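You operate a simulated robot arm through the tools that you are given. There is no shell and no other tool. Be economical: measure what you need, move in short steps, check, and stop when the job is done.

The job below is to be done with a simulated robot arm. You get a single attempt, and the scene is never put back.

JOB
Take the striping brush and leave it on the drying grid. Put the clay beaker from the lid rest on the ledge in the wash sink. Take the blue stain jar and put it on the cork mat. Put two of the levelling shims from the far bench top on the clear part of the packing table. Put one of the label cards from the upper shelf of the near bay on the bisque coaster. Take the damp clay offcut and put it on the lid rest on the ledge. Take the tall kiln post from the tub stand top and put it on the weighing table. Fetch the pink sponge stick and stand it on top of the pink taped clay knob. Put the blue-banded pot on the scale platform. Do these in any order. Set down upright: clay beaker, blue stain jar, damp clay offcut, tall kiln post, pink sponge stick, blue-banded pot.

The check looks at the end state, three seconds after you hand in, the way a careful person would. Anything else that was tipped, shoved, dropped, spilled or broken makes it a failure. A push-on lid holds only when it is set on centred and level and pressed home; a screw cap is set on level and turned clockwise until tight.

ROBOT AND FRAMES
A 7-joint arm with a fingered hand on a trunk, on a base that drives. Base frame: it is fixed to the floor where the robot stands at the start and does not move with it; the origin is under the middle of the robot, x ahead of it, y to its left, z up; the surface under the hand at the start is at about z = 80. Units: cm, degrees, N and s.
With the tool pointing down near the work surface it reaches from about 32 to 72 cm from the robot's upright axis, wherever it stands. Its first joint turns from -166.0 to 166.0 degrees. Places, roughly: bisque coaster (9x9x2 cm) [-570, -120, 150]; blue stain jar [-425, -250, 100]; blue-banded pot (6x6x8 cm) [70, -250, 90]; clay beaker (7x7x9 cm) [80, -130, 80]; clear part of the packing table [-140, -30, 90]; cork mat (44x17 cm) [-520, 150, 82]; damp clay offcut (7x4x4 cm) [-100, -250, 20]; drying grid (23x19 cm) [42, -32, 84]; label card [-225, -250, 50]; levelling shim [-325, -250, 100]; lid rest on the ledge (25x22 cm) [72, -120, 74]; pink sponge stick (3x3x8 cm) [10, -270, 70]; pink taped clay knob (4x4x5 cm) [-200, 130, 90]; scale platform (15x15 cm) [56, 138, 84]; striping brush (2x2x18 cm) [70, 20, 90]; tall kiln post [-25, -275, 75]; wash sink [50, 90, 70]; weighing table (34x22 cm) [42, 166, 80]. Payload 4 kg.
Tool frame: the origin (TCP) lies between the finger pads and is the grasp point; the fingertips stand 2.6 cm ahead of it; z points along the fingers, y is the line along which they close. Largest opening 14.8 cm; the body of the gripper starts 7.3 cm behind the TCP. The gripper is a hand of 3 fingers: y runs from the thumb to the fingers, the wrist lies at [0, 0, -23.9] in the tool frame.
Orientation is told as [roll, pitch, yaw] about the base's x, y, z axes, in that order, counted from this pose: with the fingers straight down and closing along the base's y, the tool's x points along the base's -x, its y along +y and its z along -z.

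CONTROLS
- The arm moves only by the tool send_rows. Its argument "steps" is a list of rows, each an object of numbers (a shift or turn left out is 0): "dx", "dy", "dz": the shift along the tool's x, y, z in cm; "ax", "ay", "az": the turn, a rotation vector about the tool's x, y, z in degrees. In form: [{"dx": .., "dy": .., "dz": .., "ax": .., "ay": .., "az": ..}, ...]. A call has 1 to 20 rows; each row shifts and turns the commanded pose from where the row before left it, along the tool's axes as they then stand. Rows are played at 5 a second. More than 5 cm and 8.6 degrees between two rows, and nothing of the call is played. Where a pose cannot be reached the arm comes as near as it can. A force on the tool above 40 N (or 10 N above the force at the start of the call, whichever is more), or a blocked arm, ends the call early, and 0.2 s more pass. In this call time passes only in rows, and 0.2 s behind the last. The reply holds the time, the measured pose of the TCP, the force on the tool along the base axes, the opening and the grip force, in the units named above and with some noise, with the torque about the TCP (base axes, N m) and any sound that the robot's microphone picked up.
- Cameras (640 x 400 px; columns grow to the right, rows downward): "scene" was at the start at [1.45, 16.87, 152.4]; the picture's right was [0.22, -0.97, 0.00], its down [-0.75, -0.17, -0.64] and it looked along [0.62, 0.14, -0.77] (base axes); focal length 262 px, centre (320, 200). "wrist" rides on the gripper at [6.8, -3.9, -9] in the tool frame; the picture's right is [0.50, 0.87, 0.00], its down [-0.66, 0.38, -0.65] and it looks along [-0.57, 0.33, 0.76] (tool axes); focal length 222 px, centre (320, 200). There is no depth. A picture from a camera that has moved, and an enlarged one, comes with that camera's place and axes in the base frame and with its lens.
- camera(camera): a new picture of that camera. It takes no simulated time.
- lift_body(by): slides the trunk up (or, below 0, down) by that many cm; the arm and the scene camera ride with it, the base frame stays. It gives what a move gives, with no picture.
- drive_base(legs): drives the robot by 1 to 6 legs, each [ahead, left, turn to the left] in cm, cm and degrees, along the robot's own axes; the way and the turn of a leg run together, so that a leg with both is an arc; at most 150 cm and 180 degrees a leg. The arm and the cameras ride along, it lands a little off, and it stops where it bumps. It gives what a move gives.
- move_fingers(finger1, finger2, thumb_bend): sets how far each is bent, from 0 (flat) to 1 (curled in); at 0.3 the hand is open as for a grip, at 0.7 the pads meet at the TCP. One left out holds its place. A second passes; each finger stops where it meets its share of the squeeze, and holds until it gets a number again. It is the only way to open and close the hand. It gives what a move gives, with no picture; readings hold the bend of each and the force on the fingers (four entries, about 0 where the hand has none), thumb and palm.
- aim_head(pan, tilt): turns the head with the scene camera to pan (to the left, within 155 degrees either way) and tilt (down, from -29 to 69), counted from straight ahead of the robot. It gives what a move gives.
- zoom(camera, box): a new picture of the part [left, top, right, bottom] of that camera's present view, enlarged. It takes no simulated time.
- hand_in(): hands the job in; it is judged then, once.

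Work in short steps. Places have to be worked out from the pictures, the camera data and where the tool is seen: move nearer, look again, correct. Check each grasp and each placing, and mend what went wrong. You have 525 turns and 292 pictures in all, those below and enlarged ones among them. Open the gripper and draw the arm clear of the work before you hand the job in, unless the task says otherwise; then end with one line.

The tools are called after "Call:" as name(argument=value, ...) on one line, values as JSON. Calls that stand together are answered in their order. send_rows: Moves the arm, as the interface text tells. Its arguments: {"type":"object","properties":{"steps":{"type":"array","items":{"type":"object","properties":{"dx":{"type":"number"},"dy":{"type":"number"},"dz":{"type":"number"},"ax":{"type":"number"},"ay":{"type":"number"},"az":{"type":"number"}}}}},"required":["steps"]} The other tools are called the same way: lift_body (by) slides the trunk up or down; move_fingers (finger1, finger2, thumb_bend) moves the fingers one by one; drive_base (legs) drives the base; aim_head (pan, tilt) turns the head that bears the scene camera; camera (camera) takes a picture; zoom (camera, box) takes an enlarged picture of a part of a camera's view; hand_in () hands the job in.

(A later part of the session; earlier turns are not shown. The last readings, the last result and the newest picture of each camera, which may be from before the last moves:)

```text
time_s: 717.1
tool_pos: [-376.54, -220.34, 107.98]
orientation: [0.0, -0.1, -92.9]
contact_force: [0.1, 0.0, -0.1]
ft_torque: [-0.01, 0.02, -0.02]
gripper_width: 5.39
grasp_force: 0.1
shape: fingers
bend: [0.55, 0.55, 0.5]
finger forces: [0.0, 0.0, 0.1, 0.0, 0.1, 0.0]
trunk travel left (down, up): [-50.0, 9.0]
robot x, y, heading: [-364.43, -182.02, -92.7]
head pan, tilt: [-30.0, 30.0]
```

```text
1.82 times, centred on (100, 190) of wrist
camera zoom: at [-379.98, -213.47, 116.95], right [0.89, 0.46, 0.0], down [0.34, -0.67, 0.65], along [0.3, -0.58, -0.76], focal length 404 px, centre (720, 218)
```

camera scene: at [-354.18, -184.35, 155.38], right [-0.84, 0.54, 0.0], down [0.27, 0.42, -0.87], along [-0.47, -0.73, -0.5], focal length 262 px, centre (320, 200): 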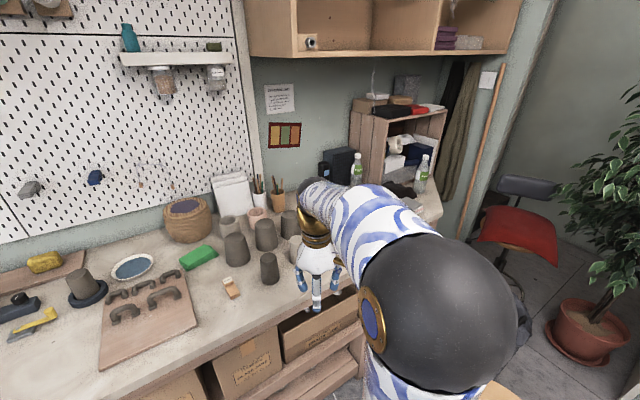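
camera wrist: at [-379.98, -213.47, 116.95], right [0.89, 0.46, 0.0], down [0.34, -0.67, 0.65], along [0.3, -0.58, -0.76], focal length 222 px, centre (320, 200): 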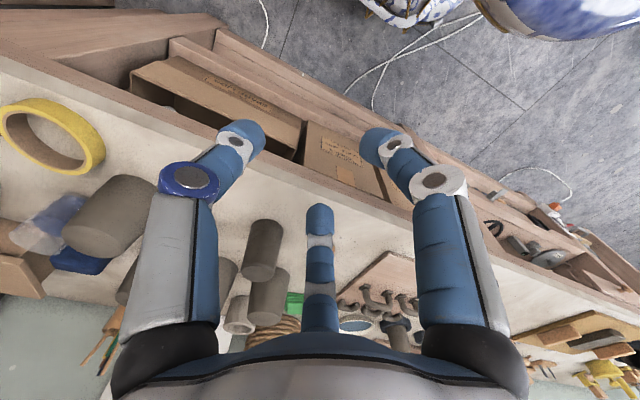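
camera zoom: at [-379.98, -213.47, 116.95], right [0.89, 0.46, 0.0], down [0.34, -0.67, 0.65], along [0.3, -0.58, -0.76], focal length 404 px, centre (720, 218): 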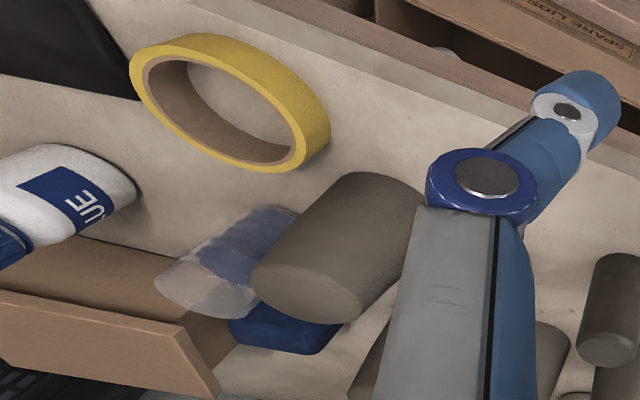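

The blue-capped "BLUE" jar stands at about (-416, -254). I drive closer to the bench and past the stool's edge: ahead 17, right 9.

Call:
drive_base(legs=[[17, 0, 0], [0, -9, 0]])

Call:
move_fingers(finger1=0.36, finger2=0.36, thumb_bend=0.36)

Call:
send_rows(steps=[{"dz": -4, "dy": -3}, {"dy": -4.5}, {"dy": -4.5}, {"dy": -4.5}, {"dy": -4.5}, {"dy": -3}])

Call:
camera(camera="wrist")

```text
time_s: 719.2
tool_pos: [-386.33, -236.86, 107.97]
orientation: [0.1, 0.0, -93.0]
contact_force: [-1.1, -0.4, 0.0]
ft_torque: [-0.01, -0.02, -0.03]
gripper_width: 5.39
grasp_force: 0.0
shape: fingers
bend: [0.55, 0.55, 0.5]
finger forces: [0.0, 0.0, 0.0, 0.1, 0.0, 0.0]
trunk travel left (down, up): [-50.0, 9.0]
robot x, y, heading: [-373.98, -198.39, -92.8]
head pan, tilt: [-30.0, 30.0]
```

```text
time_s: 720.2
tool_pos: [-386.13, -237.07, 107.92]
orientation: [0.0, 0.1, -93.0]
contact_force: [0.7, -0.1, 0.1]
ft_torque: [0.0, 0.0, 0.01]
gripper_width: 10.76
grasp_force: 0.1
shape: fingers
bend: [0.36, 0.36, 0.36]
finger forces: [0.0, 0.0, 0.1, 0.0, 0.0, 0.1]
trunk travel left (down, up): [-50.0, 9.0]
robot x, y, heading: [-374.5, -198.69, -92.8]
head pan, tilt: [-30.0, 30.0]
```

```text
time_s: 721.6
tool_pos: [-410.27, -236.08, 111.92]
orientation: [0.0, -0.2, -92.8]
contact_force: [-0.5, -0.7, 0.4]
ft_torque: [-0.02, 0.04, 0.0]
gripper_width: 10.76
grasp_force: 0.2
shape: fingers
bend: [0.36, 0.36, 0.36]
finger forces: [0.1, 0.0, 0.0, 0.0, 0.1, 0.0]
trunk travel left (down, up): [-50.0, 9.0]
robot x, y, heading: [-374.38, -198.84, -93.0]
head pan, tilt: [-30.0, 30.0]
```

```text
60 pictures are left
camera wrist: at [-413.83, -229.19, 120.9], right [0.89, 0.46, 0.0], down [0.34, -0.67, 0.65], along [0.3, -0.58, -0.76], focal length 222 px, centre (320, 200)
```

wrist: 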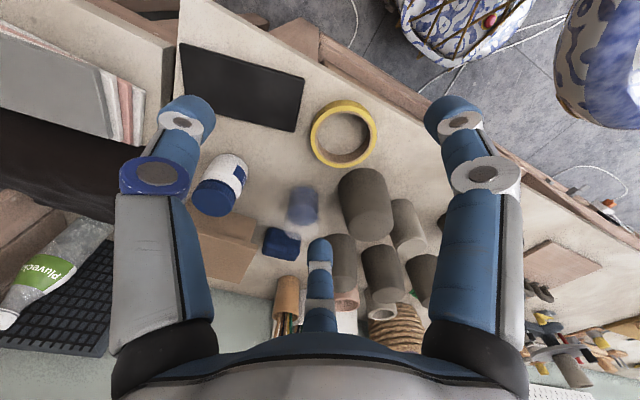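

Jar at (-417.6, -252.5), top z≈99. Narrow the hand a bit (box close behind), move above and lower to 104.

Call:
move_fingers(finger1=0.42, finger2=0.42, thumb_bend=0.42)

Call:
send_rows(steps=[{"dx": -4.2, "dy": -1.6}, {"dx": -4.2, "dy": -1.6}, {"dx": -4.2, "dy": -1.6}, {"dx": -4.15, "dy": -1.7}, {"dz": 4}, {"dz": 3}])

Call:
camera(camera="wrist")

```text
time_s: 722.6
tool_pos: [-410.23, -236.04, 112.03]
orientation: [0.1, 0.1, -93.0]
contact_force: [-0.4, 0.3, 0.1]
ft_torque: [0.01, 0.0, 0.03]
gripper_width: 8.91
grasp_force: 0.1
shape: fingers
bend: [0.42, 0.42, 0.42]
finger forces: [0.1, 0.1, 0.0, 0.0, 0.1, 0.1]
trunk travel left (down, up): [-50.0, 9.0]
robot x, y, heading: [-374.64, -198.74, -93.0]
head pan, tilt: [-30.0, 30.0]
```

```text
time_s: 724.0
tool_pos: [-415.16, -248.27, 104.7]
orientation: [0.1, 0.0, -93.0]
contact_force: [0.3, 0.0, -0.6]
ft_torque: [0.0, 0.03, 0.0]
gripper_width: 8.88
grasp_force: 0.1
shape: fingers
bend: [0.42, 0.42, 0.42]
finger forces: [0.0, 0.0, 0.1, 0.0, 0.1, 0.0]
out of reach, approached as far as the arm can: row 3, 4
trunk travel left (down, up): [-50.0, 9.0]
robot x, y, heading: [-374.19, -198.88, -92.9]
head pan, tilt: [-30.0, 30.0]
```

```text
59 pictures are left
camera wrist: at [-418.64, -241.48, 113.69], right [0.89, 0.45, 0.0], down [0.34, -0.67, 0.65], along [0.3, -0.58, -0.76], focal length 222 px, centre (320, 200)
```

wrist: 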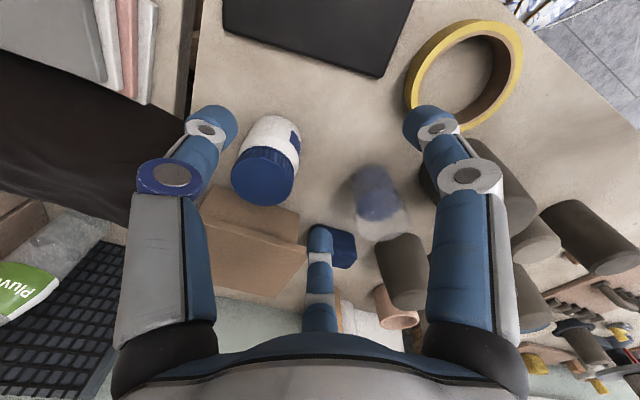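

Slightly out of reach. Raise the trunk 9 cm (arm lower relative to shoulder) and drive 3 cm closer, then continue.

Call:
lift_body(by=9)

Call:
drive_base(legs=[[3, 0, 0]])

Call:
send_rows(steps=[{"dz": 4}, {"dz": 4, "dx": -0.5, "dy": -1}, {"dx": -0.7, "dy": -1.2}])

Call:
camera(camera="wrist")

```text
time_s: 725.3
tool_pos: [-415.21, -248.22, 113.65]
orientation: [0.0, 0.1, -93.0]
contact_force: [-0.1, -0.3, 0.1]
ft_torque: [0.01, -0.01, 0.0]
gripper_width: 8.86
grasp_force: 0.0
shape: fingers
bend: [0.42, 0.42, 0.42]
finger forces: [0.0, 0.1, 0.0, 0.1, 0.0, 0.0]
trunk travel left (down, up): [-59.0, 0.0]
robot x, y, heading: [-374.23, -198.74, -93.1]
head pan, tilt: [-30.0, 30.0]
```

```text
time_s: 726.1
tool_pos: [-415.36, -251.48, 113.68]
orientation: [0.0, 0.1, -93.0]
contact_force: [-0.3, 0.0, 1.0]
ft_torque: [0.01, 0.0, 0.01]
gripper_width: 8.89
grasp_force: 0.0
shape: fingers
bend: [0.42, 0.42, 0.42]
finger forces: [0.1, 0.0, 0.1, 0.0, 0.1, 0.0]
trunk travel left (down, up): [-59.0, 0.0]
robot x, y, heading: [-374.68, -201.7, -93.0]
head pan, tilt: [-30.0, 30.0]
```

```text
time_s: 726.9
tool_pos: [-417.47, -252.65, 105.68]
orientation: [0.1, -0.1, -93.1]
contact_force: [-0.5, 1.1, -0.6]
ft_torque: [0.0, 0.0, 0.01]
gripper_width: 8.89
grasp_force: 0.1
shape: fingers
bend: [0.42, 0.42, 0.42]
finger forces: [0.0, 0.1, 0.0, 0.1, 0.1, 0.1]
trunk travel left (down, up): [-59.0, 0.0]
robot x, y, heading: [-374.32, -201.71, -92.8]
head pan, tilt: [-30.0, 30.0]
```

```text
58 pictures are left
camera wrist: at [-420.94, -245.67, 114.71], right [0.89, 0.45, 0.0], down [0.34, -0.67, 0.65], along [0.3, -0.58, -0.76], focal length 222 px, centre (320, 200)
```

wrist: 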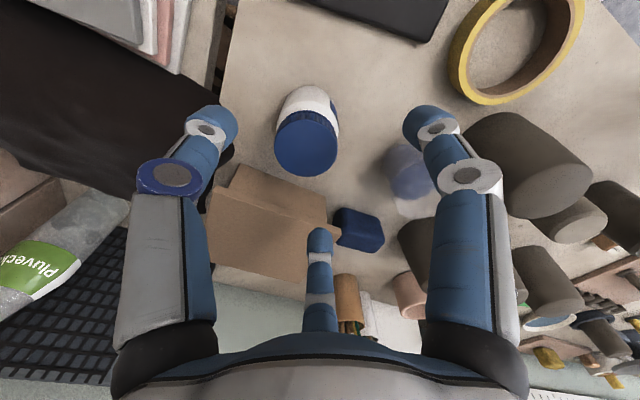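

Jar centre (-418.2, -253.1). Correct and lower to 94.3, then close.

Call:
send_rows(steps=[{"dx": -0.4, "dy": -0.7, "dz": 3}, {"dz": 3}, {"dz": 3}, {"dz": 2.4}])

Call:
move_fingers(finger1=0.56, finger2=0.56, thumb_bend=0.56)

Call:
camera(camera="wrist")

```text
time_s: 727.9
tool_pos: [-418.12, -252.78, 94.28]
orientation: [0.1, 0.0, -93.0]
contact_force: [0.1, -0.1, -0.2]
ft_torque: [-0.01, 0.02, 0.0]
gripper_width: 8.87
grasp_force: 0.1
shape: fingers
bend: [0.42, 0.42, 0.42]
finger forces: [0.0, 0.1, 0.0, 0.0, 0.0, 0.0]
trunk travel left (down, up): [-59.0, 0.0]
robot x, y, heading: [-374.3, -201.89, -93.0]
head pan, tilt: [-30.0, 30.0]
```

```text
time_s: 728.9
tool_pos: [-418.3, -252.71, 94.15]
orientation: [0.0, 0.0, -93.0]
contact_force: [0.4, 0.3, -0.2]
ft_torque: [0.03, 0.01, 0.0]
gripper_width: 4.58
grasp_force: 2.4
shape: fingers
bend: [0.56, 0.53, 0.55]
finger forces: [0.1, 2.5, 0.0, 0.0, 2.6, 0.1]
trunk travel left (down, up): [-59.0, 0.0]
robot x, y, heading: [-374.32, -201.85, -93.2]
head pan, tilt: [-30.0, 30.0]
```

```text
57 pictures are left
camera wrist: at [-421.65, -245.95, 103.22], right [0.89, 0.45, 0.0], down [0.34, -0.67, 0.65], along [0.3, -0.58, -0.76], focal length 222 px, centre (320, 200)
```

wrist: 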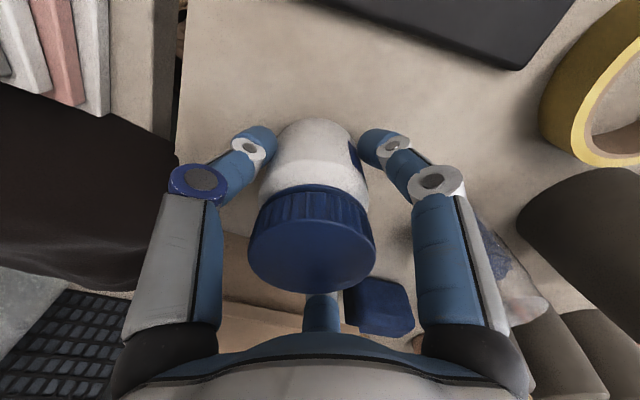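

Centred on the jar body. Tighten and lift a bit.

Call:
move_fingers(finger1=0.65, finger2=0.63, thumb_bend=0.65)

Call:
send_rows(steps=[{"dz": -1.5}, {"dz": -2.5}, {"dz": -3}])

Call:
camera(camera="wrist")

```text
time_s: 729.9
tool_pos: [-418.15, -252.83, 94.38]
orientation: [-0.1, 0.0, -93.0]
contact_force: [-1.1, 1.2, -0.3]
ft_torque: [-0.02, 0.01, 0.0]
gripper_width: 4.05
grasp_force: 13.2
shape: fingers
bend: [0.58, 0.53, 0.58]
finger forces: [6.2, 9.0, 0.0, 0.1, 10.8, 0.0]
trunk travel left (down, up): [-59.0, 0.0]
robot x, y, heading: [-374.25, -201.69, -93.0]
head pan, tilt: [-30.0, 30.0]
```

```text
time_s: 730.7
tool_pos: [-418.3, -252.89, 101.39]
orientation: [0.0, 0.0, -92.9]
contact_force: [0.6, -0.5, -2.5]
ft_torque: [0.0, -0.02, 0.0]
gripper_width: 4.08
grasp_force: 13.4
shape: fingers
bend: [0.58, 0.53, 0.58]
finger forces: [6.2, 9.1, 0.0, 0.0, 10.3, 0.1]
trunk travel left (down, up): [-59.0, 0.0]
robot x, y, heading: [-374.35, -201.81, -93.0]
head pan, tilt: [-30.0, 30.0]
```

```text
56 pictures are left
camera wrist: at [-421.76, -246.03, 110.33], right [0.89, 0.45, 0.0], down [0.34, -0.67, 0.65], along [0.3, -0.58, -0.76], focal length 222 px, centre (320, 200)
```

wrist: 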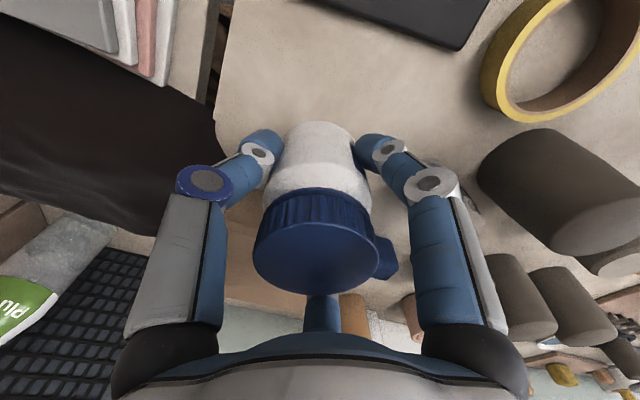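

Jar held level. Raise, retract slowly.

Call:
send_rows(steps=[{"dz": -3}, {"dz": -3}, {"dz": -3}, {"dz": -2}, {"dx": 3, "dy": 2}, {"dx": 3, "dy": 3}, {"dx": 2, "dy": 4}, {"dx": 1, "dy": 4}, {"dy": 4}, {"dy": 4}, {"dy": 4}, {"dy": 4}])

Call:
drive_base(legs=[[-15, 0, 3], [0, 80, 0], [0, 84, 0]])

```text
time_s: 733.3
tool_pos: [-388.96, -245.03, 112.29]
orientation: [0.0, 0.0, -93.0]
contact_force: [0.0, 0.2, -1.7]
ft_torque: [0.02, 0.01, 0.04]
gripper_width: 4.0
grasp_force: 12.4
shape: fingers
bend: [0.58, 0.53, 0.58]
finger forces: [5.9, 9.3, 0.0, 0.1, 10.4, 0.1]
trunk travel left (down, up): [-59.0, 0.0]
robot x, y, heading: [-374.39, -201.53, -92.9]
head pan, tilt: [-30.0, 30.0]
```

```text
time_s: 742.7
tool_pos: [-220.66, -229.44, 112.31]
orientation: [0.1, 0.0, -89.6]
contact_force: [-0.1, -0.3, -2.0]
ft_torque: [0.0, 0.02, 0.02]
gripper_width: 4.03
grasp_force: 12.5
shape: fingers
bend: [0.58, 0.53, 0.58]
finger forces: [5.8, 9.4, 0.1, 0.1, 10.4, 0.1]
trunk travel left (down, up): [-59.0, 0.0]
robot x, y, heading: [-208.91, -184.83, -89.7]
head pan, tilt: [-30.0, 30.0]
```

Call:
drive_base(legs=[[-122, 0, 0], [-121, 0, 0], [0, -105, 0], [0, -105, 0], [0, -100, 0]])

Call:
drive_base(legs=[[0, 0, 90], [0, 0, 90]])

Call:
aim_head(pan=5, tilt=35)

Call:
camera(camera="scene")

```text
time_s: 769.4
tool_pos: [-532.39, 12.34, 112.21]
orientation: [0.0, 0.0, -90.2]
contact_force: [-0.4, -0.4, -2.9]
ft_torque: [0.02, 0.01, 0.02]
gripper_width: 4.02
grasp_force: 13.0
shape: fingers
bend: [0.58, 0.53, 0.58]
finger forces: [5.7, 9.4, 0.1, 0.0, 10.3, 0.0]
trunk travel left (down, up): [-59.0, 0.0]
robot x, y, heading: [-519.93, 56.65, -90.2]
head pan, tilt: [-30.0, 30.0]
```

```text
time_s: 777.5
tool_pos: [-507.34, 100.76, 112.22]
orientation: [-0.1, 0.0, 89.6]
contact_force: [-1.0, -0.3, -3.2]
ft_torque: [-0.01, 0.01, -0.02]
gripper_width: 3.95
grasp_force: 12.5
shape: fingers
bend: [0.58, 0.53, 0.58]
finger forces: [5.3, 9.3, 0.1, 0.1, 10.2, 0.0]
trunk travel left (down, up): [-59.0, 0.0]
robot x, y, heading: [-520.03, 56.43, 89.4]
head pan, tilt: [-30.0, 30.0]
```

```text
time_s: 778.5
tool_pos: [-507.26, 100.78, 112.15]
orientation: [0.1, -0.1, 89.6]
contact_force: [0.2, 0.3, -2.3]
ft_torque: [0.01, 0.02, 0.0]
gripper_width: 3.92
grasp_force: 12.2
shape: fingers
bend: [0.58, 0.53, 0.58]
finger forces: [5.2, 9.4, 0.0, 0.0, 10.2, 0.1]
trunk travel left (down, up): [-59.0, 0.0]
robot x, y, heading: [-520.33, 56.47, 89.5]
head pan, tilt: [5.0, 35.0]
```

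```text
55 pictures are left
camera scene: at [-535.79, 59.54, 163.6], right [1.0, 0.08, 0.0], down [0.04, -0.57, -0.82], along [-0.06, 0.82, -0.57], focal length 262 px, centre (320, 200)
```

scene: 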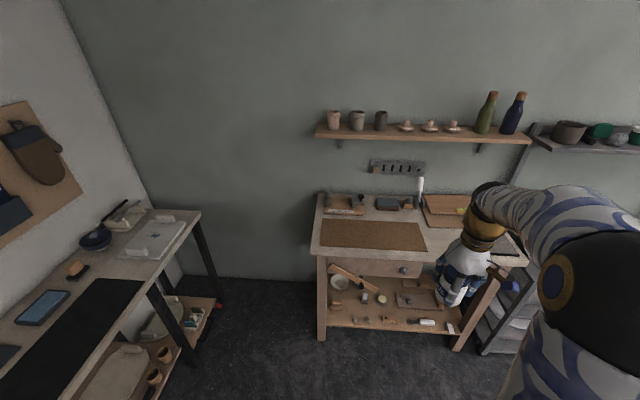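

The cork mat is at about (-518.6, 150.7). Drive 35 cm ahead and look.

Call:
drive_base(legs=[[34, 0, 0]])

Call:
camera(camera="wrist")

```text
time_s: 780.7
tool_pos: [-507.1, 135.16, 112.24]
orientation: [0.1, 0.1, 89.6]
contact_force: [-0.4, 1.0, -1.9]
ft_torque: [-0.03, 0.01, -0.03]
gripper_width: 3.95
grasp_force: 12.2
shape: fingers
bend: [0.58, 0.53, 0.58]
finger forces: [5.3, 9.3, 0.0, 0.1, 10.2, 0.0]
trunk travel left (down, up): [-59.0, 0.0]
robot x, y, heading: [-519.58, 90.95, 89.4]
head pan, tilt: [5.0, 35.0]
```

```text
54 pictures are left
camera wrist: at [-503.06, 128.34, 121.23], right [-0.87, -0.49, 0.0], down [-0.37, 0.66, 0.65], along [-0.32, 0.57, -0.76], focal length 222 px, centre (320, 200)
```

wrist: 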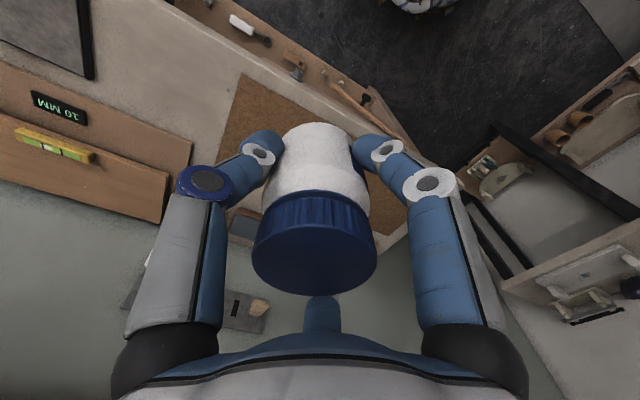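

Call:
send_rows(steps=[{"dx": -3.7, "dy": 2.25}, {"dx": -3.7, "dy": 2.25}, {"dx": -3.7, "dy": 2.25}, {"dx": -3.7, "dy": 2.25}, {"dz": 4}, {"dz": 4}, {"dz": 4}, {"dz": 4}, {"dz": 4}])

Call:
camera(camera="wrist")

Call:
camera(camera="scene")

```text
time_s: 782.7
tool_pos: [-516.02, 149.99, 92.14]
orientation: [0.1, 0.0, 89.6]
contact_force: [0.0, 0.1, -2.8]
ft_torque: [-0.02, -0.04, -0.02]
gripper_width: 3.9
grasp_force: 12.6
shape: fingers
bend: [0.58, 0.53, 0.58]
finger forces: [5.3, 9.5, 0.1, 0.0, 10.2, 0.1]
trunk travel left (down, up): [-59.0, 0.0]
robot x, y, heading: [-519.7, 90.97, 89.5]
head pan, tilt: [5.0, 35.0]
```

```text
53 pictures are left
camera wrist: at [-512.06, 143.18, 101.14], right [-0.87, -0.49, 0.0], down [-0.37, 0.66, 0.65], along [-0.32, 0.57, -0.76], focal length 222 px, centre (320, 200)
```

wrist: 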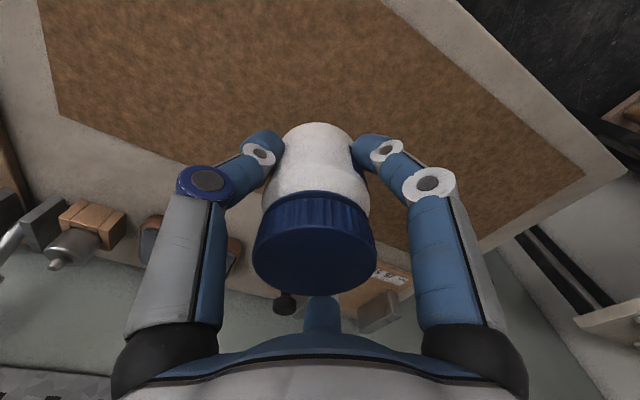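

```text
52 pictures are left
camera scene: at [-535.53, 94.04, 163.6], right [1.0, 0.08, 0.0], down [0.05, -0.57, -0.82], along [-0.07, 0.82, -0.57], focal length 262 px, centre (320, 200)
```

scene: 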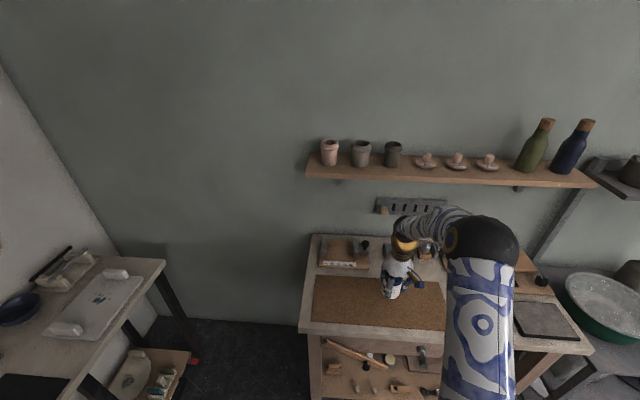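

Over the mat. Lower with force watch.

Call:
send_rows(steps=[{"dz": 2}, {"dz": 1.5}, {"dz": 0.7}, {"dz": 0.5}, {"dz": 0.4}, {"dz": 0.4}])

```text
time_s: 784.1
tool_pos: [-515.94, 149.91, 86.85]
orientation: [0.0, -0.2, 89.6]
contact_force: [2.3, -0.7, 20.5]
ft_torque: [0.11, -0.1, -0.06]
gripper_width: 3.77
grasp_force: 15.6
shape: fingers
bend: [0.58, 0.52, 0.59]
finger forces: [7.0, 11.0, 0.1, 0.0, 13.3, 0.1]
trunk travel left (down, up): [-59.0, 0.0]
robot x, y, heading: [-519.45, 91.34, 89.5]
head pan, tilt: [5.0, 35.0]
```

Contact. Ease, release, and rise.

Call:
send_rows(steps=[{"dz": -0.3}])

Call:
move_fingers(finger1=0.48, finger2=0.46, thumb_bend=0.48)

Call:
move_fingers(finger1=0.4, finger2=0.4, thumb_bend=0.4)

Call:
send_rows(steps=[{"dz": -1.5}, {"dz": -3}, {"dz": -4}, {"dz": -4}, {"dz": -4}, {"dz": -4}, {"dz": -3}])

Call:
camera(camera="wrist")

```text
time_s: 784.5
tool_pos: [-515.99, 150.0, 87.08]
orientation: [0.0, -0.1, 89.7]
contact_force: [2.7, 0.1, 11.4]
ft_torque: [0.1, -0.15, -0.04]
gripper_width: 3.74
grasp_force: 15.5
shape: fingers
bend: [0.58, 0.52, 0.59]
finger forces: [6.1, 11.0, 0.1, 0.1, 13.1, 0.0]
trunk travel left (down, up): [-59.0, 0.0]
robot x, y, heading: [-519.66, 90.69, 89.7]
head pan, tilt: [5.0, 35.0]
```

```text
time_s: 785.5
tool_pos: [-515.94, 150.05, 87.03]
orientation: [0.0, 0.1, 89.5]
contact_force: [-0.4, 0.1, 0.1]
ft_torque: [-0.01, -0.05, 0.0]
gripper_width: 6.81
grasp_force: 0.0
shape: fingers
bend: [0.48, 0.46, 0.48]
finger forces: [0.0, 0.0, 0.1, 0.0, 0.0, 0.0]
trunk travel left (down, up): [-59.0, 0.0]
robot x, y, heading: [-519.46, 90.84, 89.8]
head pan, tilt: [5.0, 35.0]
```

```text
time_s: 786.5
tool_pos: [-516.04, 150.04, 87.08]
orientation: [0.0, 0.0, 89.6]
contact_force: [-0.4, 0.4, 0.4]
ft_torque: [-0.01, -0.01, -0.02]
gripper_width: 9.45
grasp_force: 0.0
shape: fingers
bend: [0.4, 0.4, 0.4]
finger forces: [0.0, 0.0, 0.0, 0.1, 0.0, 0.0]
trunk travel left (down, up): [-59.0, 0.0]
robot x, y, heading: [-519.85, 91.09, 89.6]
head pan, tilt: [5.0, 35.0]
```

```text
time_s: 788.1
tool_pos: [-516.01, 149.98, 110.69]
orientation: [0.1, 0.1, 89.6]
contact_force: [0.4, 0.3, 0.9]
ft_torque: [-0.01, -0.04, -0.03]
gripper_width: 9.47
grasp_force: 0.0
shape: fingers
bend: [0.4, 0.4, 0.4]
finger forces: [0.1, 0.0, 0.0, 0.1, 0.0, 0.1]
trunk travel left (down, up): [-59.0, 0.0]
robot x, y, heading: [-519.81, 91.21, 89.6]
head pan, tilt: [5.0, 35.0]
```

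```text
51 pictures are left
camera wrist: at [-512.05, 143.15, 119.69], right [-0.87, -0.49, 0.0], down [-0.37, 0.66, 0.65], along [-0.32, 0.57, -0.76], focal length 222 px, centre (320, 200)
```

wrist: 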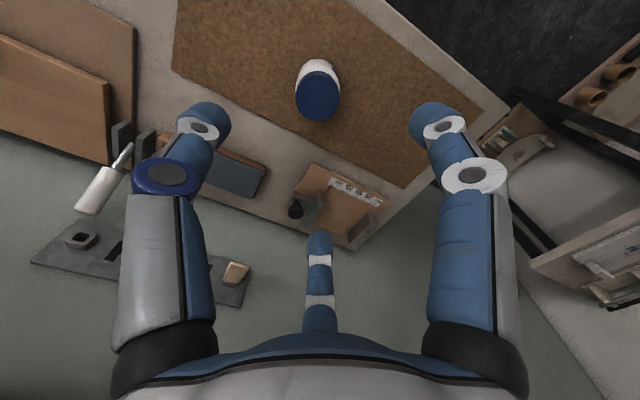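

Jar placed upright on the mat. Retract and drive the long way to the stands for the clay offcut.

Call:
send_rows(steps=[{"dx": 4}, {"dx": 4}, {"dx": 4}, {"dx": 4}])

Call:
drive_base(legs=[[-33, 0, 0], [0, -120, 0], [0, -120, 0], [0, -110, 0], [0, -100, 0]])

```text
time_s: 789.1
tool_pos: [-516.08, 134.09, 110.57]
orientation: [0.1, 0.0, 89.6]
contact_force: [0.3, 1.0, 0.3]
ft_torque: [0.0, -0.01, 0.01]
gripper_width: 9.44
grasp_force: 0.1
shape: fingers
bend: [0.4, 0.4, 0.4]
finger forces: [0.0, 0.1, 0.0, 0.0, 0.0, 0.1]
trunk travel left (down, up): [-59.0, 0.0]
robot x, y, heading: [-519.67, 91.37, 89.5]
head pan, tilt: [5.0, 35.0]
```

```text
time_s: 812.6
tool_pos: [-68.88, 99.91, 110.61]
orientation: [0.2, 0.0, 90.7]
contact_force: [0.7, 1.1, 0.6]
ft_torque: [0.01, -0.03, -0.05]
gripper_width: 9.44
grasp_force: 0.2
shape: fingers
bend: [0.4, 0.4, 0.4]
finger forces: [0.0, 0.0, 0.0, 0.0, 0.0, 0.0]
trunk travel left (down, up): [-59.0, 0.0]
robot x, y, heading: [-71.78, 56.74, 90.5]
head pan, tilt: [5.0, 35.0]
```

Call:
drive_base(legs=[[0, 0, -90], [0, 0, -90.5], [0, 5, 0], [115, 0, 0], [95, 0, 0]])

Call:
lift_body(by=-30)

Call:
aim_head(pan=5, tilt=38)

Call:
camera(camera="scene")

```text
time_s: 831.1
tool_pos: [-63.27, -195.03, 110.56]
orientation: [0.1, 0.0, -88.5]
contact_force: [0.8, -0.6, -0.5]
ft_torque: [-0.03, 0.01, -0.02]
gripper_width: 9.45
grasp_force: 0.0
shape: fingers
bend: [0.4, 0.4, 0.4]
finger forces: [0.0, 0.0, 0.1, 0.0, 0.0, 0.0]
trunk travel left (down, up): [-59.0, 0.0]
robot x, y, heading: [-61.3, -151.85, -88.3]
head pan, tilt: [5.0, 35.0]
```

```text
time_s: 834.1
tool_pos: [-63.22, -195.04, 80.53]
orientation: [0.1, 0.0, -88.5]
contact_force: [0.4, -0.2, 0.6]
ft_torque: [0.0, 0.0, 0.0]
gripper_width: 9.47
grasp_force: 0.0
shape: fingers
bend: [0.4, 0.4, 0.4]
finger forces: [0.0, 0.1, 0.0, 0.0, 0.0, 0.0]
trunk travel left (down, up): [-29.0, 30.0]
robot x, y, heading: [-61.14, -151.99, -88.5]
head pan, tilt: [5.0, 35.0]
```

```text
time_s: 834.7
tool_pos: [-63.29, -195.08, 80.58]
orientation: [0.1, 0.0, -88.5]
contact_force: [-1.1, 1.0, 0.1]
ft_torque: [0.02, 0.0, 0.0]
gripper_width: 9.47
grasp_force: 0.0
shape: fingers
bend: [0.4, 0.4, 0.4]
finger forces: [0.0, 0.0, 0.0, 0.0, 0.0, 0.1]
trunk travel left (down, up): [-29.0, 30.0]
robot x, y, heading: [-61.08, -152.08, -88.5]
head pan, tilt: [5.0, 38.0]
```

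```text
50 pictures are left
camera scene: at [-45.2, -153.97, 133.14], right [-0.99, -0.11, 0.0], down [-0.07, 0.61, -0.79], along [0.09, -0.78, -0.62], focal length 262 px, centre (320, 200)
```

scene: 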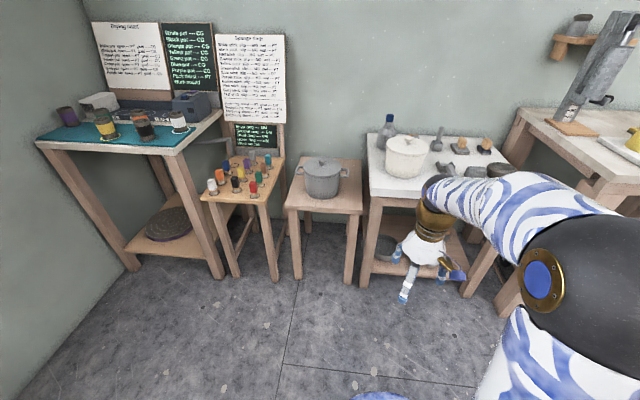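

The lower shelf of the white-topped stand is hidden by the hand. Shift right 55 cm and zoom.

Call:
drive_base(legs=[[12, 0, 0], [0, -55, 0]])

Call:
aim_head(pan=12, tilt=50)

Call:
camera(camera="scene")

```text
time_s: 838.8
tool_pos: [-118.69, -208.38, 80.51]
orientation: [0.1, 0.1, -88.6]
contact_force: [0.9, -0.8, 0.2]
ft_torque: [-0.01, 0.02, 0.04]
gripper_width: 9.45
grasp_force: 0.0
shape: fingers
bend: [0.4, 0.4, 0.4]
finger forces: [0.0, 0.1, 0.1, 0.1, 0.0, 0.0]
trunk travel left (down, up): [-29.0, 30.0]
robot x, y, heading: [-116.54, -165.18, -88.8]
head pan, tilt: [5.0, 38.0]
```

```text
time_s: 839.5
tool_pos: [-118.67, -208.48, 80.56]
orientation: [0.1, 0.0, -88.6]
contact_force: [-0.7, -0.1, -1.5]
ft_torque: [0.03, 0.01, 0.03]
gripper_width: 9.47
grasp_force: 0.0
shape: fingers
bend: [0.4, 0.4, 0.4]
finger forces: [0.0, 0.0, 0.0, 0.1, 0.0, 0.1]
trunk travel left (down, up): [-29.0, 30.0]
robot x, y, heading: [-116.6, -165.3, -88.6]
head pan, tilt: [12.0, 50.0]
```

```text
49 pictures are left
camera scene: at [-99.75, -166.22, 131.43], right [-0.97, -0.23, 0.0], down [-0.18, 0.74, -0.64], along [0.15, -0.63, -0.77], focal length 262 px, centre (320, 200)
```

scene: 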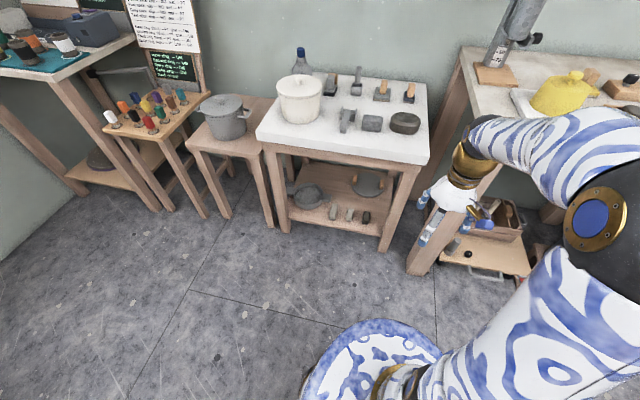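

Call:
zoom(camera="scene", box=[275, 150, 405, 250])

```text
4.00 times, centred on (340, 200) of scene
camera zoom: at [-99.75, -166.22, 131.43], right [-0.97, -0.23, 0.0], down [-0.18, 0.74, -0.64], along [0.15, -0.63, -0.77], focal length 1049 px, centre (240, 200)
```

zoom: 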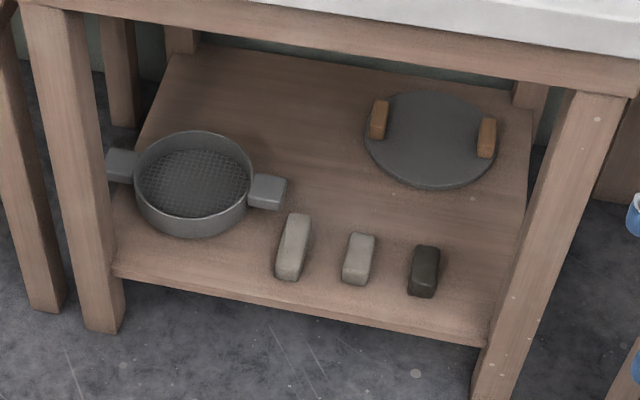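

Three clay blocks lie at the front of the low shelf: light (long), grey, dark. I lower fully, go closer, pitch the hand 45° and inspect with the wrist camera.

Call:
drive_base(legs=[[18, 0, 0], [0, 16, 0]])

Call:
lift_body(by=-29)

Call:
send_rows(steps=[{"dx": 2}, {"ay": -7.5}, {"ay": -7.5}, {"ay": -7.5}, {"ay": -7.5}, {"ay": -7.5}, {"ay": -7.5}])

Call:
camera(camera="wrist")

```text
time_s: 842.0
tool_pos: [-102.19, -226.38, 80.59]
orientation: [0.1, 0.0, -88.4]
contact_force: [0.5, 0.3, 0.5]
ft_torque: [0.01, 0.01, -0.01]
gripper_width: 9.48
grasp_force: 0.1
shape: fingers
bend: [0.4, 0.4, 0.4]
finger forces: [0.0, 0.1, 0.1, 0.0, 0.1, 0.0]
trunk travel left (down, up): [-29.0, 30.0]
robot x, y, heading: [-99.88, -182.99, -88.5]
head pan, tilt: [12.0, 50.0]
```

```text
time_s: 845.0
tool_pos: [-102.12, -226.27, 51.62]
orientation: [0.0, 0.0, -88.5]
contact_force: [0.2, -0.1, 0.4]
ft_torque: [0.0, 0.01, 0.02]
gripper_width: 9.45
grasp_force: 0.1
shape: fingers
bend: [0.4, 0.4, 0.4]
finger forces: [0.0, 0.0, 0.0, 0.1, 0.1, 0.0]
trunk travel left (down, up): [0.0, 59.0]
robot x, y, heading: [-100.28, -182.86, -88.5]
head pan, tilt: [12.0, 50.0]
```

```text
time_s: 846.5
tool_pos: [-102.67, -227.48, 53.66]
orientation: [0.0, -44.9, -88.4]
contact_force: [-0.2, 0.4, -0.1]
ft_torque: [0.03, 0.0, -0.01]
gripper_width: 9.44
grasp_force: 0.0
shape: fingers
bend: [0.4, 0.4, 0.4]
finger forces: [0.1, 0.0, 0.0, 0.0, 0.0, 0.0]
out of reach, approached as far as the arm can: row 6, 7
trunk travel left (down, up): [0.0, 59.0]
robot x, y, heading: [-99.88, -183.14, -88.4]
head pan, tilt: [12.0, 50.0]
```

```text
47 pictures are left
camera wrist: at [-106.78, -216.48, 55.22], right [0.86, 0.38, -0.35], down [0.38, 0.01, 0.93], along [0.35, -0.93, -0.14], focal length 222 px, centre (320, 200)
```

wrist: 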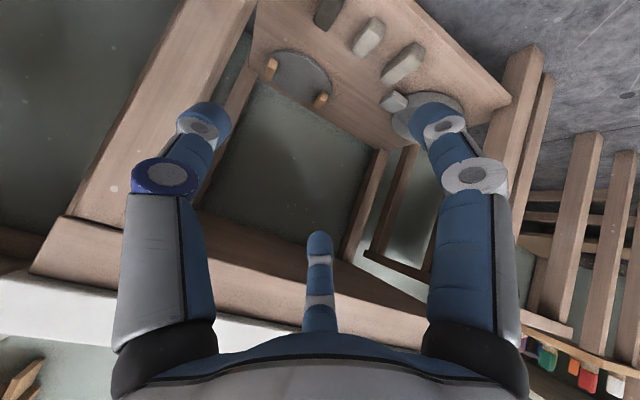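

Call:
send_rows(steps=[{"dx": 2.6, "dz": 2.6}, {"dx": 2.6, "dz": 2.6}, {"dx": 2.6, "dz": 2.6}, {"dx": 2.6, "dz": 2.6}, {"dx": 2.6, "dz": 2.6}])

Call:
camera(camera="wrist")

```text
time_s: 847.8
tool_pos: [-103.34, -231.51, 36.64]
orientation: [0.1, -45.0, -88.5]
contact_force: [-0.1, -0.6, 0.4]
ft_torque: [-0.03, -0.02, 0.0]
gripper_width: 9.47
grasp_force: 0.0
shape: fingers
bend: [0.4, 0.4, 0.4]
finger forces: [0.1, 0.1, 0.0, 0.0, 0.0, 0.0]
out of reach, approached as far as the arm can: row 1, 2, 3, 4
trunk travel left (down, up): [0.0, 59.0]
robot x, y, heading: [-99.81, -182.82, -88.3]
head pan, tilt: [12.0, 50.0]
```

```text
46 pictures are left
camera wrist: at [-107.56, -220.66, 38.15], right [0.86, 0.38, -0.35], down [0.38, 0.01, 0.93], along [0.35, -0.93, -0.14], focal length 222 px, centre (320, 200)
```

wrist: 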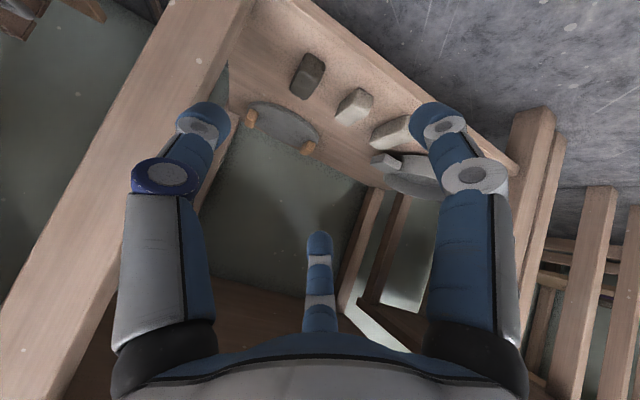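

Call:
zoom(camera="wrist", box=[230, 20, 440, 200])

```text
2.22 times, centred on (335, 110) of wrist
camera zoom: at [-107.56, -220.66, 38.15], right [0.86, 0.38, -0.35], down [0.38, 0.01, 0.93], along [0.35, -0.93, -0.14], focal length 494 px, centre (287, 400)
```

zoom: 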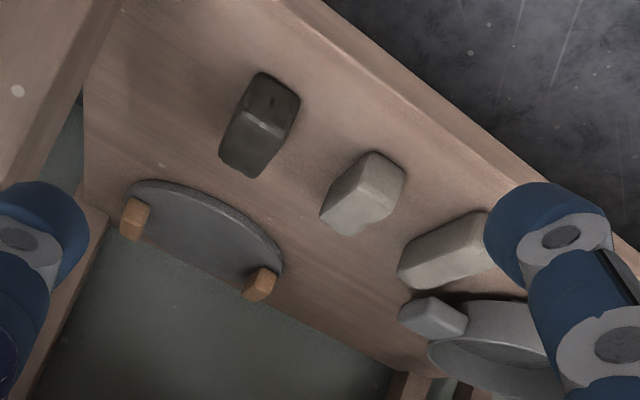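

The dark block is glossy — that's the damp offcut, at about (-104.3, -253.5, z 14–18). Preshape and move to a start point 12 cm short along the 45° approach.

Call:
move_fingers(finger1=0.5, finger2=0.5, thumb_bend=0.48)

Call:
send_rows(steps=[{"dz": 2.63, "dx": -0.3, "dy": -0.22}, {"dz": 2.63, "dx": -0.3, "dy": -0.22}, {"dz": 2.63, "dx": -0.3, "dy": -0.22}, {"dz": 2.63, "dx": -0.3, "dy": -0.22}, {"dz": 2.63, "dx": -0.3, "dy": -0.22}, {"dz": 2.63, "dx": -0.3, "dy": -0.22}])

Call:
camera(camera="wrist")

```text
time_s: 848.8
tool_pos: [-103.47, -231.64, 36.64]
orientation: [0.1, -45.1, -88.5]
contact_force: [-0.1, 1.1, 0.2]
ft_torque: [-0.03, -0.01, -0.03]
gripper_width: 6.59
grasp_force: 0.0
shape: fingers
bend: [0.5, 0.5, 0.48]
finger forces: [0.0, 0.0, 0.0, 0.1, 0.1, 0.1]
trunk travel left (down, up): [0.0, 59.0]
robot x, y, heading: [-99.92, -182.65, -88.5]
head pan, tilt: [12.0, 50.0]
```

```text
time_s: 850.1
tool_pos: [-104.37, -244.06, 26.49]
orientation: [0.0, -45.0, -88.5]
contact_force: [0.6, -0.3, -0.3]
ft_torque: [0.01, 0.01, 0.02]
gripper_width: 6.6
grasp_force: 0.1
shape: fingers
bend: [0.5, 0.5, 0.48]
finger forces: [0.0, 0.0, 0.1, 0.0, 0.0, 0.0]
trunk travel left (down, up): [0.0, 59.0]
robot x, y, heading: [-99.66, -182.85, -88.6]
head pan, tilt: [12.0, 50.0]
```

```text
44 pictures are left
camera wrist: at [-108.43, -233.11, 28.05], right [0.86, 0.38, -0.35], down [0.38, 0.01, 0.93], along [0.35, -0.93, -0.13], focal length 222 px, centre (320, 200)
```

wrist: 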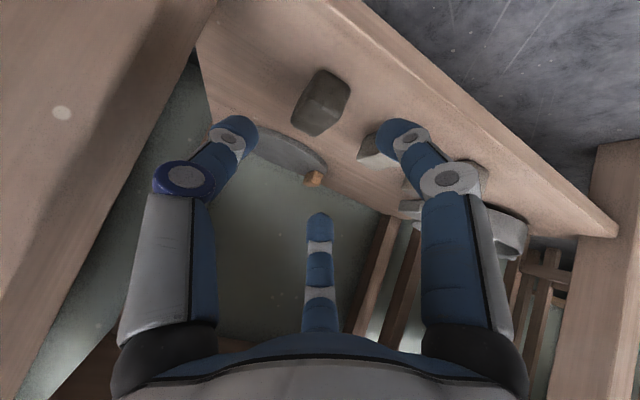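

Aligned (block ~17 cm ahead on axis). Advance 10 and re-check.

Call:
send_rows(steps=[{"dz": 2.5}, {"dz": 2.5}, {"dz": 2.5}, {"dz": 2.5}])

Call:
camera(camera="wrist")

```text
time_s: 851.1
tool_pos: [-104.12, -251.07, 19.63]
orientation: [0.0, -45.1, -88.6]
contact_force: [0.7, 1.6, 9.1]
ft_torque: [0.11, -0.19, 0.04]
gripper_width: 6.02
grasp_force: 4.8
shape: fingers
bend: [0.54, 0.5, 0.48]
finger forces: [9.1, 0.0, 0.0, 0.0, 0.1, 0.1]
trunk travel left (down, up): [0.0, 59.0]
robot x, y, heading: [-100.12, -183.27, -88.3]
head pan, tilt: [12.0, 50.0]
```

```text
43 pictures are left
camera wrist: at [-108.24, -240.16, 21.17], right [0.86, 0.38, -0.35], down [0.38, 0.01, 0.93], along [0.35, -0.93, -0.13], focal length 222 px, centre (320, 200)
```

wrist: 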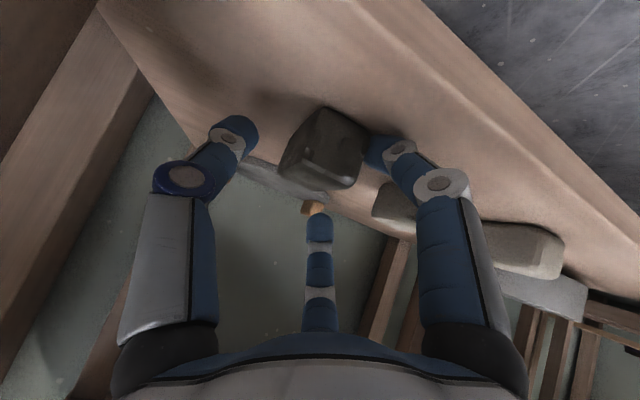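

Finger geometry at 45° is poor for this block. As with the clip, a thumb-up roll grips better. Retreat 17 cm, roll -90°, pitch to ~30° down and yaw slightly to keep the camera off the stand leg.

Call:
send_rows(steps=[{"dz": -2}, {"dz": -3}, {"dz": -4}, {"dz": -4}, {"dz": -4}, {"az": -7.5}, {"az": -7.5}, {"az": -7.5}, {"az": -7.5}, {"az": -7.5}, {"az": -7.5}, {"az": -7.5}, {"az": -7.5}, {"az": -7.5}, {"az": -7.5}, {"az": -7.5}, {"az": -7.5}])

Call:
send_rows(steps=[{"ax": 5}, {"ax": 5}, {"ax": 5}, {"ay": 5.2, "az": 3}, {"ay": 5.2, "az": 3}, {"ay": 5.2, "az": 3}])

Call:
camera(camera="wrist")

```text
time_s: 854.8
tool_pos: [-109.44, -233.85, 44.44]
orientation: [-44.9, -0.2, 1.9]
contact_force: [-0.5, 0.0, 0.2]
ft_torque: [-0.01, -0.01, -0.04]
gripper_width: 6.52
grasp_force: 0.0
shape: fingers
bend: [0.5, 0.5, 0.48]
finger forces: [0.0, 0.0, 0.0, 0.1, 0.0, 0.1]
out of reach, approached as far as the arm can: row 12, 13, 14, 15, 16, 17
trunk travel left (down, up): [0.0, 59.0]
robot x, y, heading: [-100.1, -182.82, -88.3]
head pan, tilt: [12.0, 50.0]
```

```text
time_s: 856.1
tool_pos: [-112.57, -232.56, 51.85]
orientation: [-59.8, -0.3, -10.3]
contact_force: [0.0, -0.1, -0.4]
ft_torque: [0.01, 0.0, -0.03]
gripper_width: 6.5
grasp_force: 0.1
shape: fingers
bend: [0.5, 0.5, 0.48]
finger forces: [0.0, 0.0, 0.0, 0.0, 0.0, 0.0]
out of reach, approached as far as the arm can: row 1, 2, 3, 4, 5, 6
trunk travel left (down, up): [0.0, 59.0]
robot x, y, heading: [-100.21, -182.91, -88.7]
head pan, tilt: [12.0, 50.0]
```

```text
42 pictures are left
camera wrist: at [-118.05, -225.69, 59.65], right [-0.41, 0.52, -0.75], down [0.78, 0.63, 0.01], along [0.47, -0.58, -0.66], focal length 222 px, centre (320, 200)
```

wrist: 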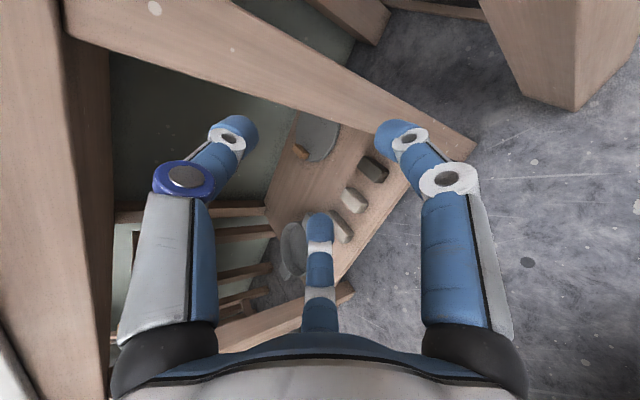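

The block is seen at (-104.6, -254). I move +x away from the leg, then down to the approach start.

Call:
send_rows(steps=[{"dx": -4}, {"dx": -4}, {"dx": -3.9}, {"dy": 2.8, "dz": 3.1}, {"dy": 2.8, "dz": 3.1}, {"dy": 2.8, "dz": 3.1}, {"dy": 2.8, "dz": 3.1}, {"dy": 2.8, "dz": 3.1}, {"dy": 2.8, "dz": 3.1}, {"dy": 2.6, "dz": 3.1}])

Call:
camera(camera="wrist")

```text
time_s: 858.4
tool_pos: [-116.37, -231.79, 49.84]
orientation: [-59.7, -0.3, -10.2]
contact_force: [0.5, 0.8, 0.0]
ft_torque: [0.02, 0.03, -0.01]
gripper_width: 6.57
grasp_force: 0.1
shape: fingers
bend: [0.5, 0.5, 0.48]
finger forces: [0.0, 0.1, 0.0, 0.0, 0.0, 0.0]
out of reach, approached as far as the arm can: row 1, 2, 3, 4, 5, 6, 7, 8, 9, 10
trunk travel left (down, up): [0.0, 59.0]
robot x, y, heading: [-99.97, -182.97, -88.3]
head pan, tilt: [12.0, 50.0]
```

```text
41 pictures are left
camera wrist: at [-121.89, -224.98, 57.73], right [-0.41, 0.52, -0.75], down [0.78, 0.63, 0.01], along [0.48, -0.58, -0.66], focal length 222 px, centre (320, 200)
```

wrist: 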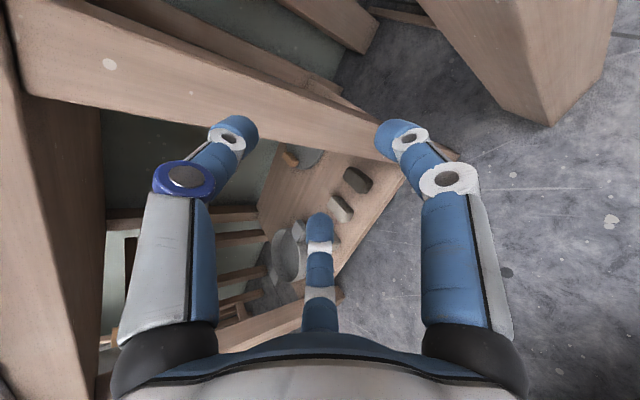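

The IK is at its limit in that roll. I undo it and return to the normal pointing-down pose here, then use a near-vertical low approach under the stand's apron (bottom ≈66).

Call:
send_rows(steps=[{"ay": -5.2, "az": -3}, {"ay": -5.2, "az": -3}, {"ay": -5.2, "az": -3}, {"az": 7.5}, {"az": 7.5}, {"az": 7.5}, {"az": 7.5}, {"az": 7.5}, {"az": 7.5}, {"az": 7.5}, {"az": 7.5}, {"az": 7.5}, {"az": 7.5}, {"az": 7.5}, {"az": 7.5}])

Call:
send_rows(steps=[{"ay": 7.5}, {"ay": 7.5}, {"ay": 7.5}, {"ay": 7.5}, {"ay": 7.5}, {"ay": 7.5}, {"ay": 7.5}])

```text
time_s: 861.5
tool_pos: [-116.12, -231.58, 49.93]
orientation: [0.7, -59.9, -83.1]
contact_force: [-0.3, -0.6, 0.9]
ft_torque: [-0.02, 0.02, 0.0]
gripper_width: 6.55
grasp_force: 0.0
shape: fingers
bend: [0.5, 0.5, 0.48]
finger forces: [0.0, 0.0, 0.1, 0.0, 0.1, 0.0]
trunk travel left (down, up): [0.0, 59.0]
robot x, y, heading: [-99.86, -183.03, -88.2]
head pan, tilt: [12.0, 50.0]
```

```text
time_s: 863.1
tool_pos: [-116.23, -231.59, 49.93]
orientation: [0.4, -7.3, -82.3]
contact_force: [-0.3, 0.3, 0.2]
ft_torque: [0.01, 0.0, 0.0]
gripper_width: 6.57
grasp_force: 0.1
shape: fingers
bend: [0.5, 0.5, 0.48]
finger forces: [0.1, 0.0, 0.0, 0.0, 0.0, 0.0]
trunk travel left (down, up): [0.0, 59.0]
robot x, y, heading: [-99.95, -183.23, -88.7]
head pan, tilt: [12.0, 50.0]
```

Reachable again. Move to x=-104, lower to z≈26 in front of the stand, then advance with the base.

Call:
send_rows(steps=[{"az": 6, "dx": 1.5}, {"dy": 4}, {"dy": 4}, {"dy": 4}, {"dz": 4}, {"dz": 4}, {"dz": 4}, {"dz": 4}, {"dz": 4}, {"dz": 3.5}])

Call:
camera(camera="wrist")

```text
time_s: 865.4
tool_pos: [-103.66, -232.8, 26.59]
orientation: [1.2, -7.4, -88.4]
contact_force: [-0.6, 0.2, 0.0]
ft_torque: [-0.02, 0.0, 0.04]
gripper_width: 6.52
grasp_force: 0.0
shape: fingers
bend: [0.5, 0.5, 0.48]
finger forces: [0.0, 0.0, 0.1, 0.1, 0.1, 0.1]
trunk travel left (down, up): [0.0, 59.0]
robot x, y, heading: [-99.94, -183.18, -88.6]
head pan, tilt: [12.0, 50.0]
```

```text
40 pictures are left
camera wrist: at [-107.86, -225.15, 34.51], right [0.85, 0.52, -0.05], down [0.38, -0.55, 0.74], along [0.36, -0.65, -0.67], focal length 222 px, centre (320, 200)
```

wrist: 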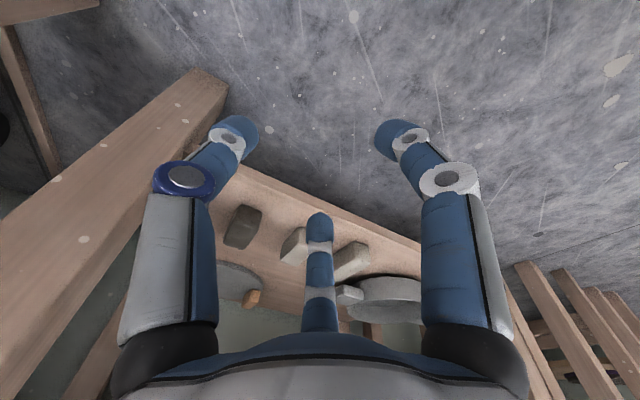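

Block at (-104.5, -252.8). Drive 16 cm ahead (under the apron) and check.

Call:
drive_base(legs=[[8, 0, 0]])

Call:
drive_base(legs=[[8, -1, 0]])

Call:
camera(camera="wrist")

```text
time_s: 866.4
tool_pos: [-103.43, -240.67, 26.61]
orientation: [1.1, -7.3, -88.5]
contact_force: [-0.2, 0.5, 0.2]
ft_torque: [0.0, 0.01, -0.02]
gripper_width: 6.51
grasp_force: 0.1
shape: fingers
bend: [0.5, 0.5, 0.48]
finger forces: [0.1, 0.0, 0.0, 0.1, 0.0, 0.0]
trunk travel left (down, up): [0.0, 59.0]
robot x, y, heading: [-100.16, -191.09, -88.6]
head pan, tilt: [12.0, 50.0]
```

```text
time_s: 867.5
tool_pos: [-104.27, -248.66, 26.57]
orientation: [1.0, -7.3, -88.4]
contact_force: [-0.6, 0.5, -0.4]
ft_torque: [0.0, 0.03, -0.02]
gripper_width: 6.53
grasp_force: 0.0
shape: fingers
bend: [0.5, 0.5, 0.48]
finger forces: [0.1, 0.1, 0.0, 0.0, 0.0, 0.0]
trunk travel left (down, up): [0.0, 59.0]
robot x, y, heading: [-100.64, -198.53, -88.6]
head pan, tilt: [12.0, 50.0]
```

```text
39 pictures are left
camera wrist: at [-108.49, -241.03, 34.56], right [0.85, 0.52, -0.05], down [0.38, -0.56, 0.74], along [0.36, -0.65, -0.67], focal length 222 px, centre (320, 200)
```

wrist: 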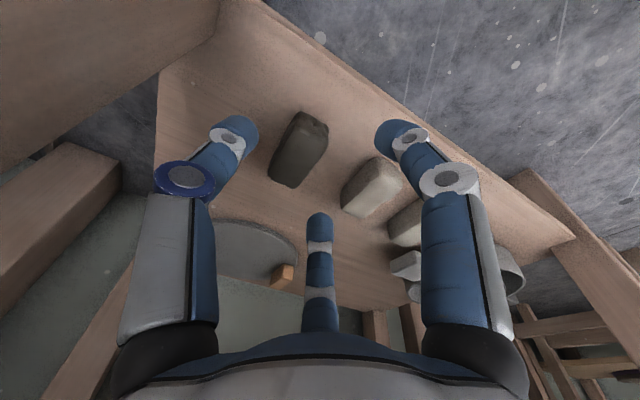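

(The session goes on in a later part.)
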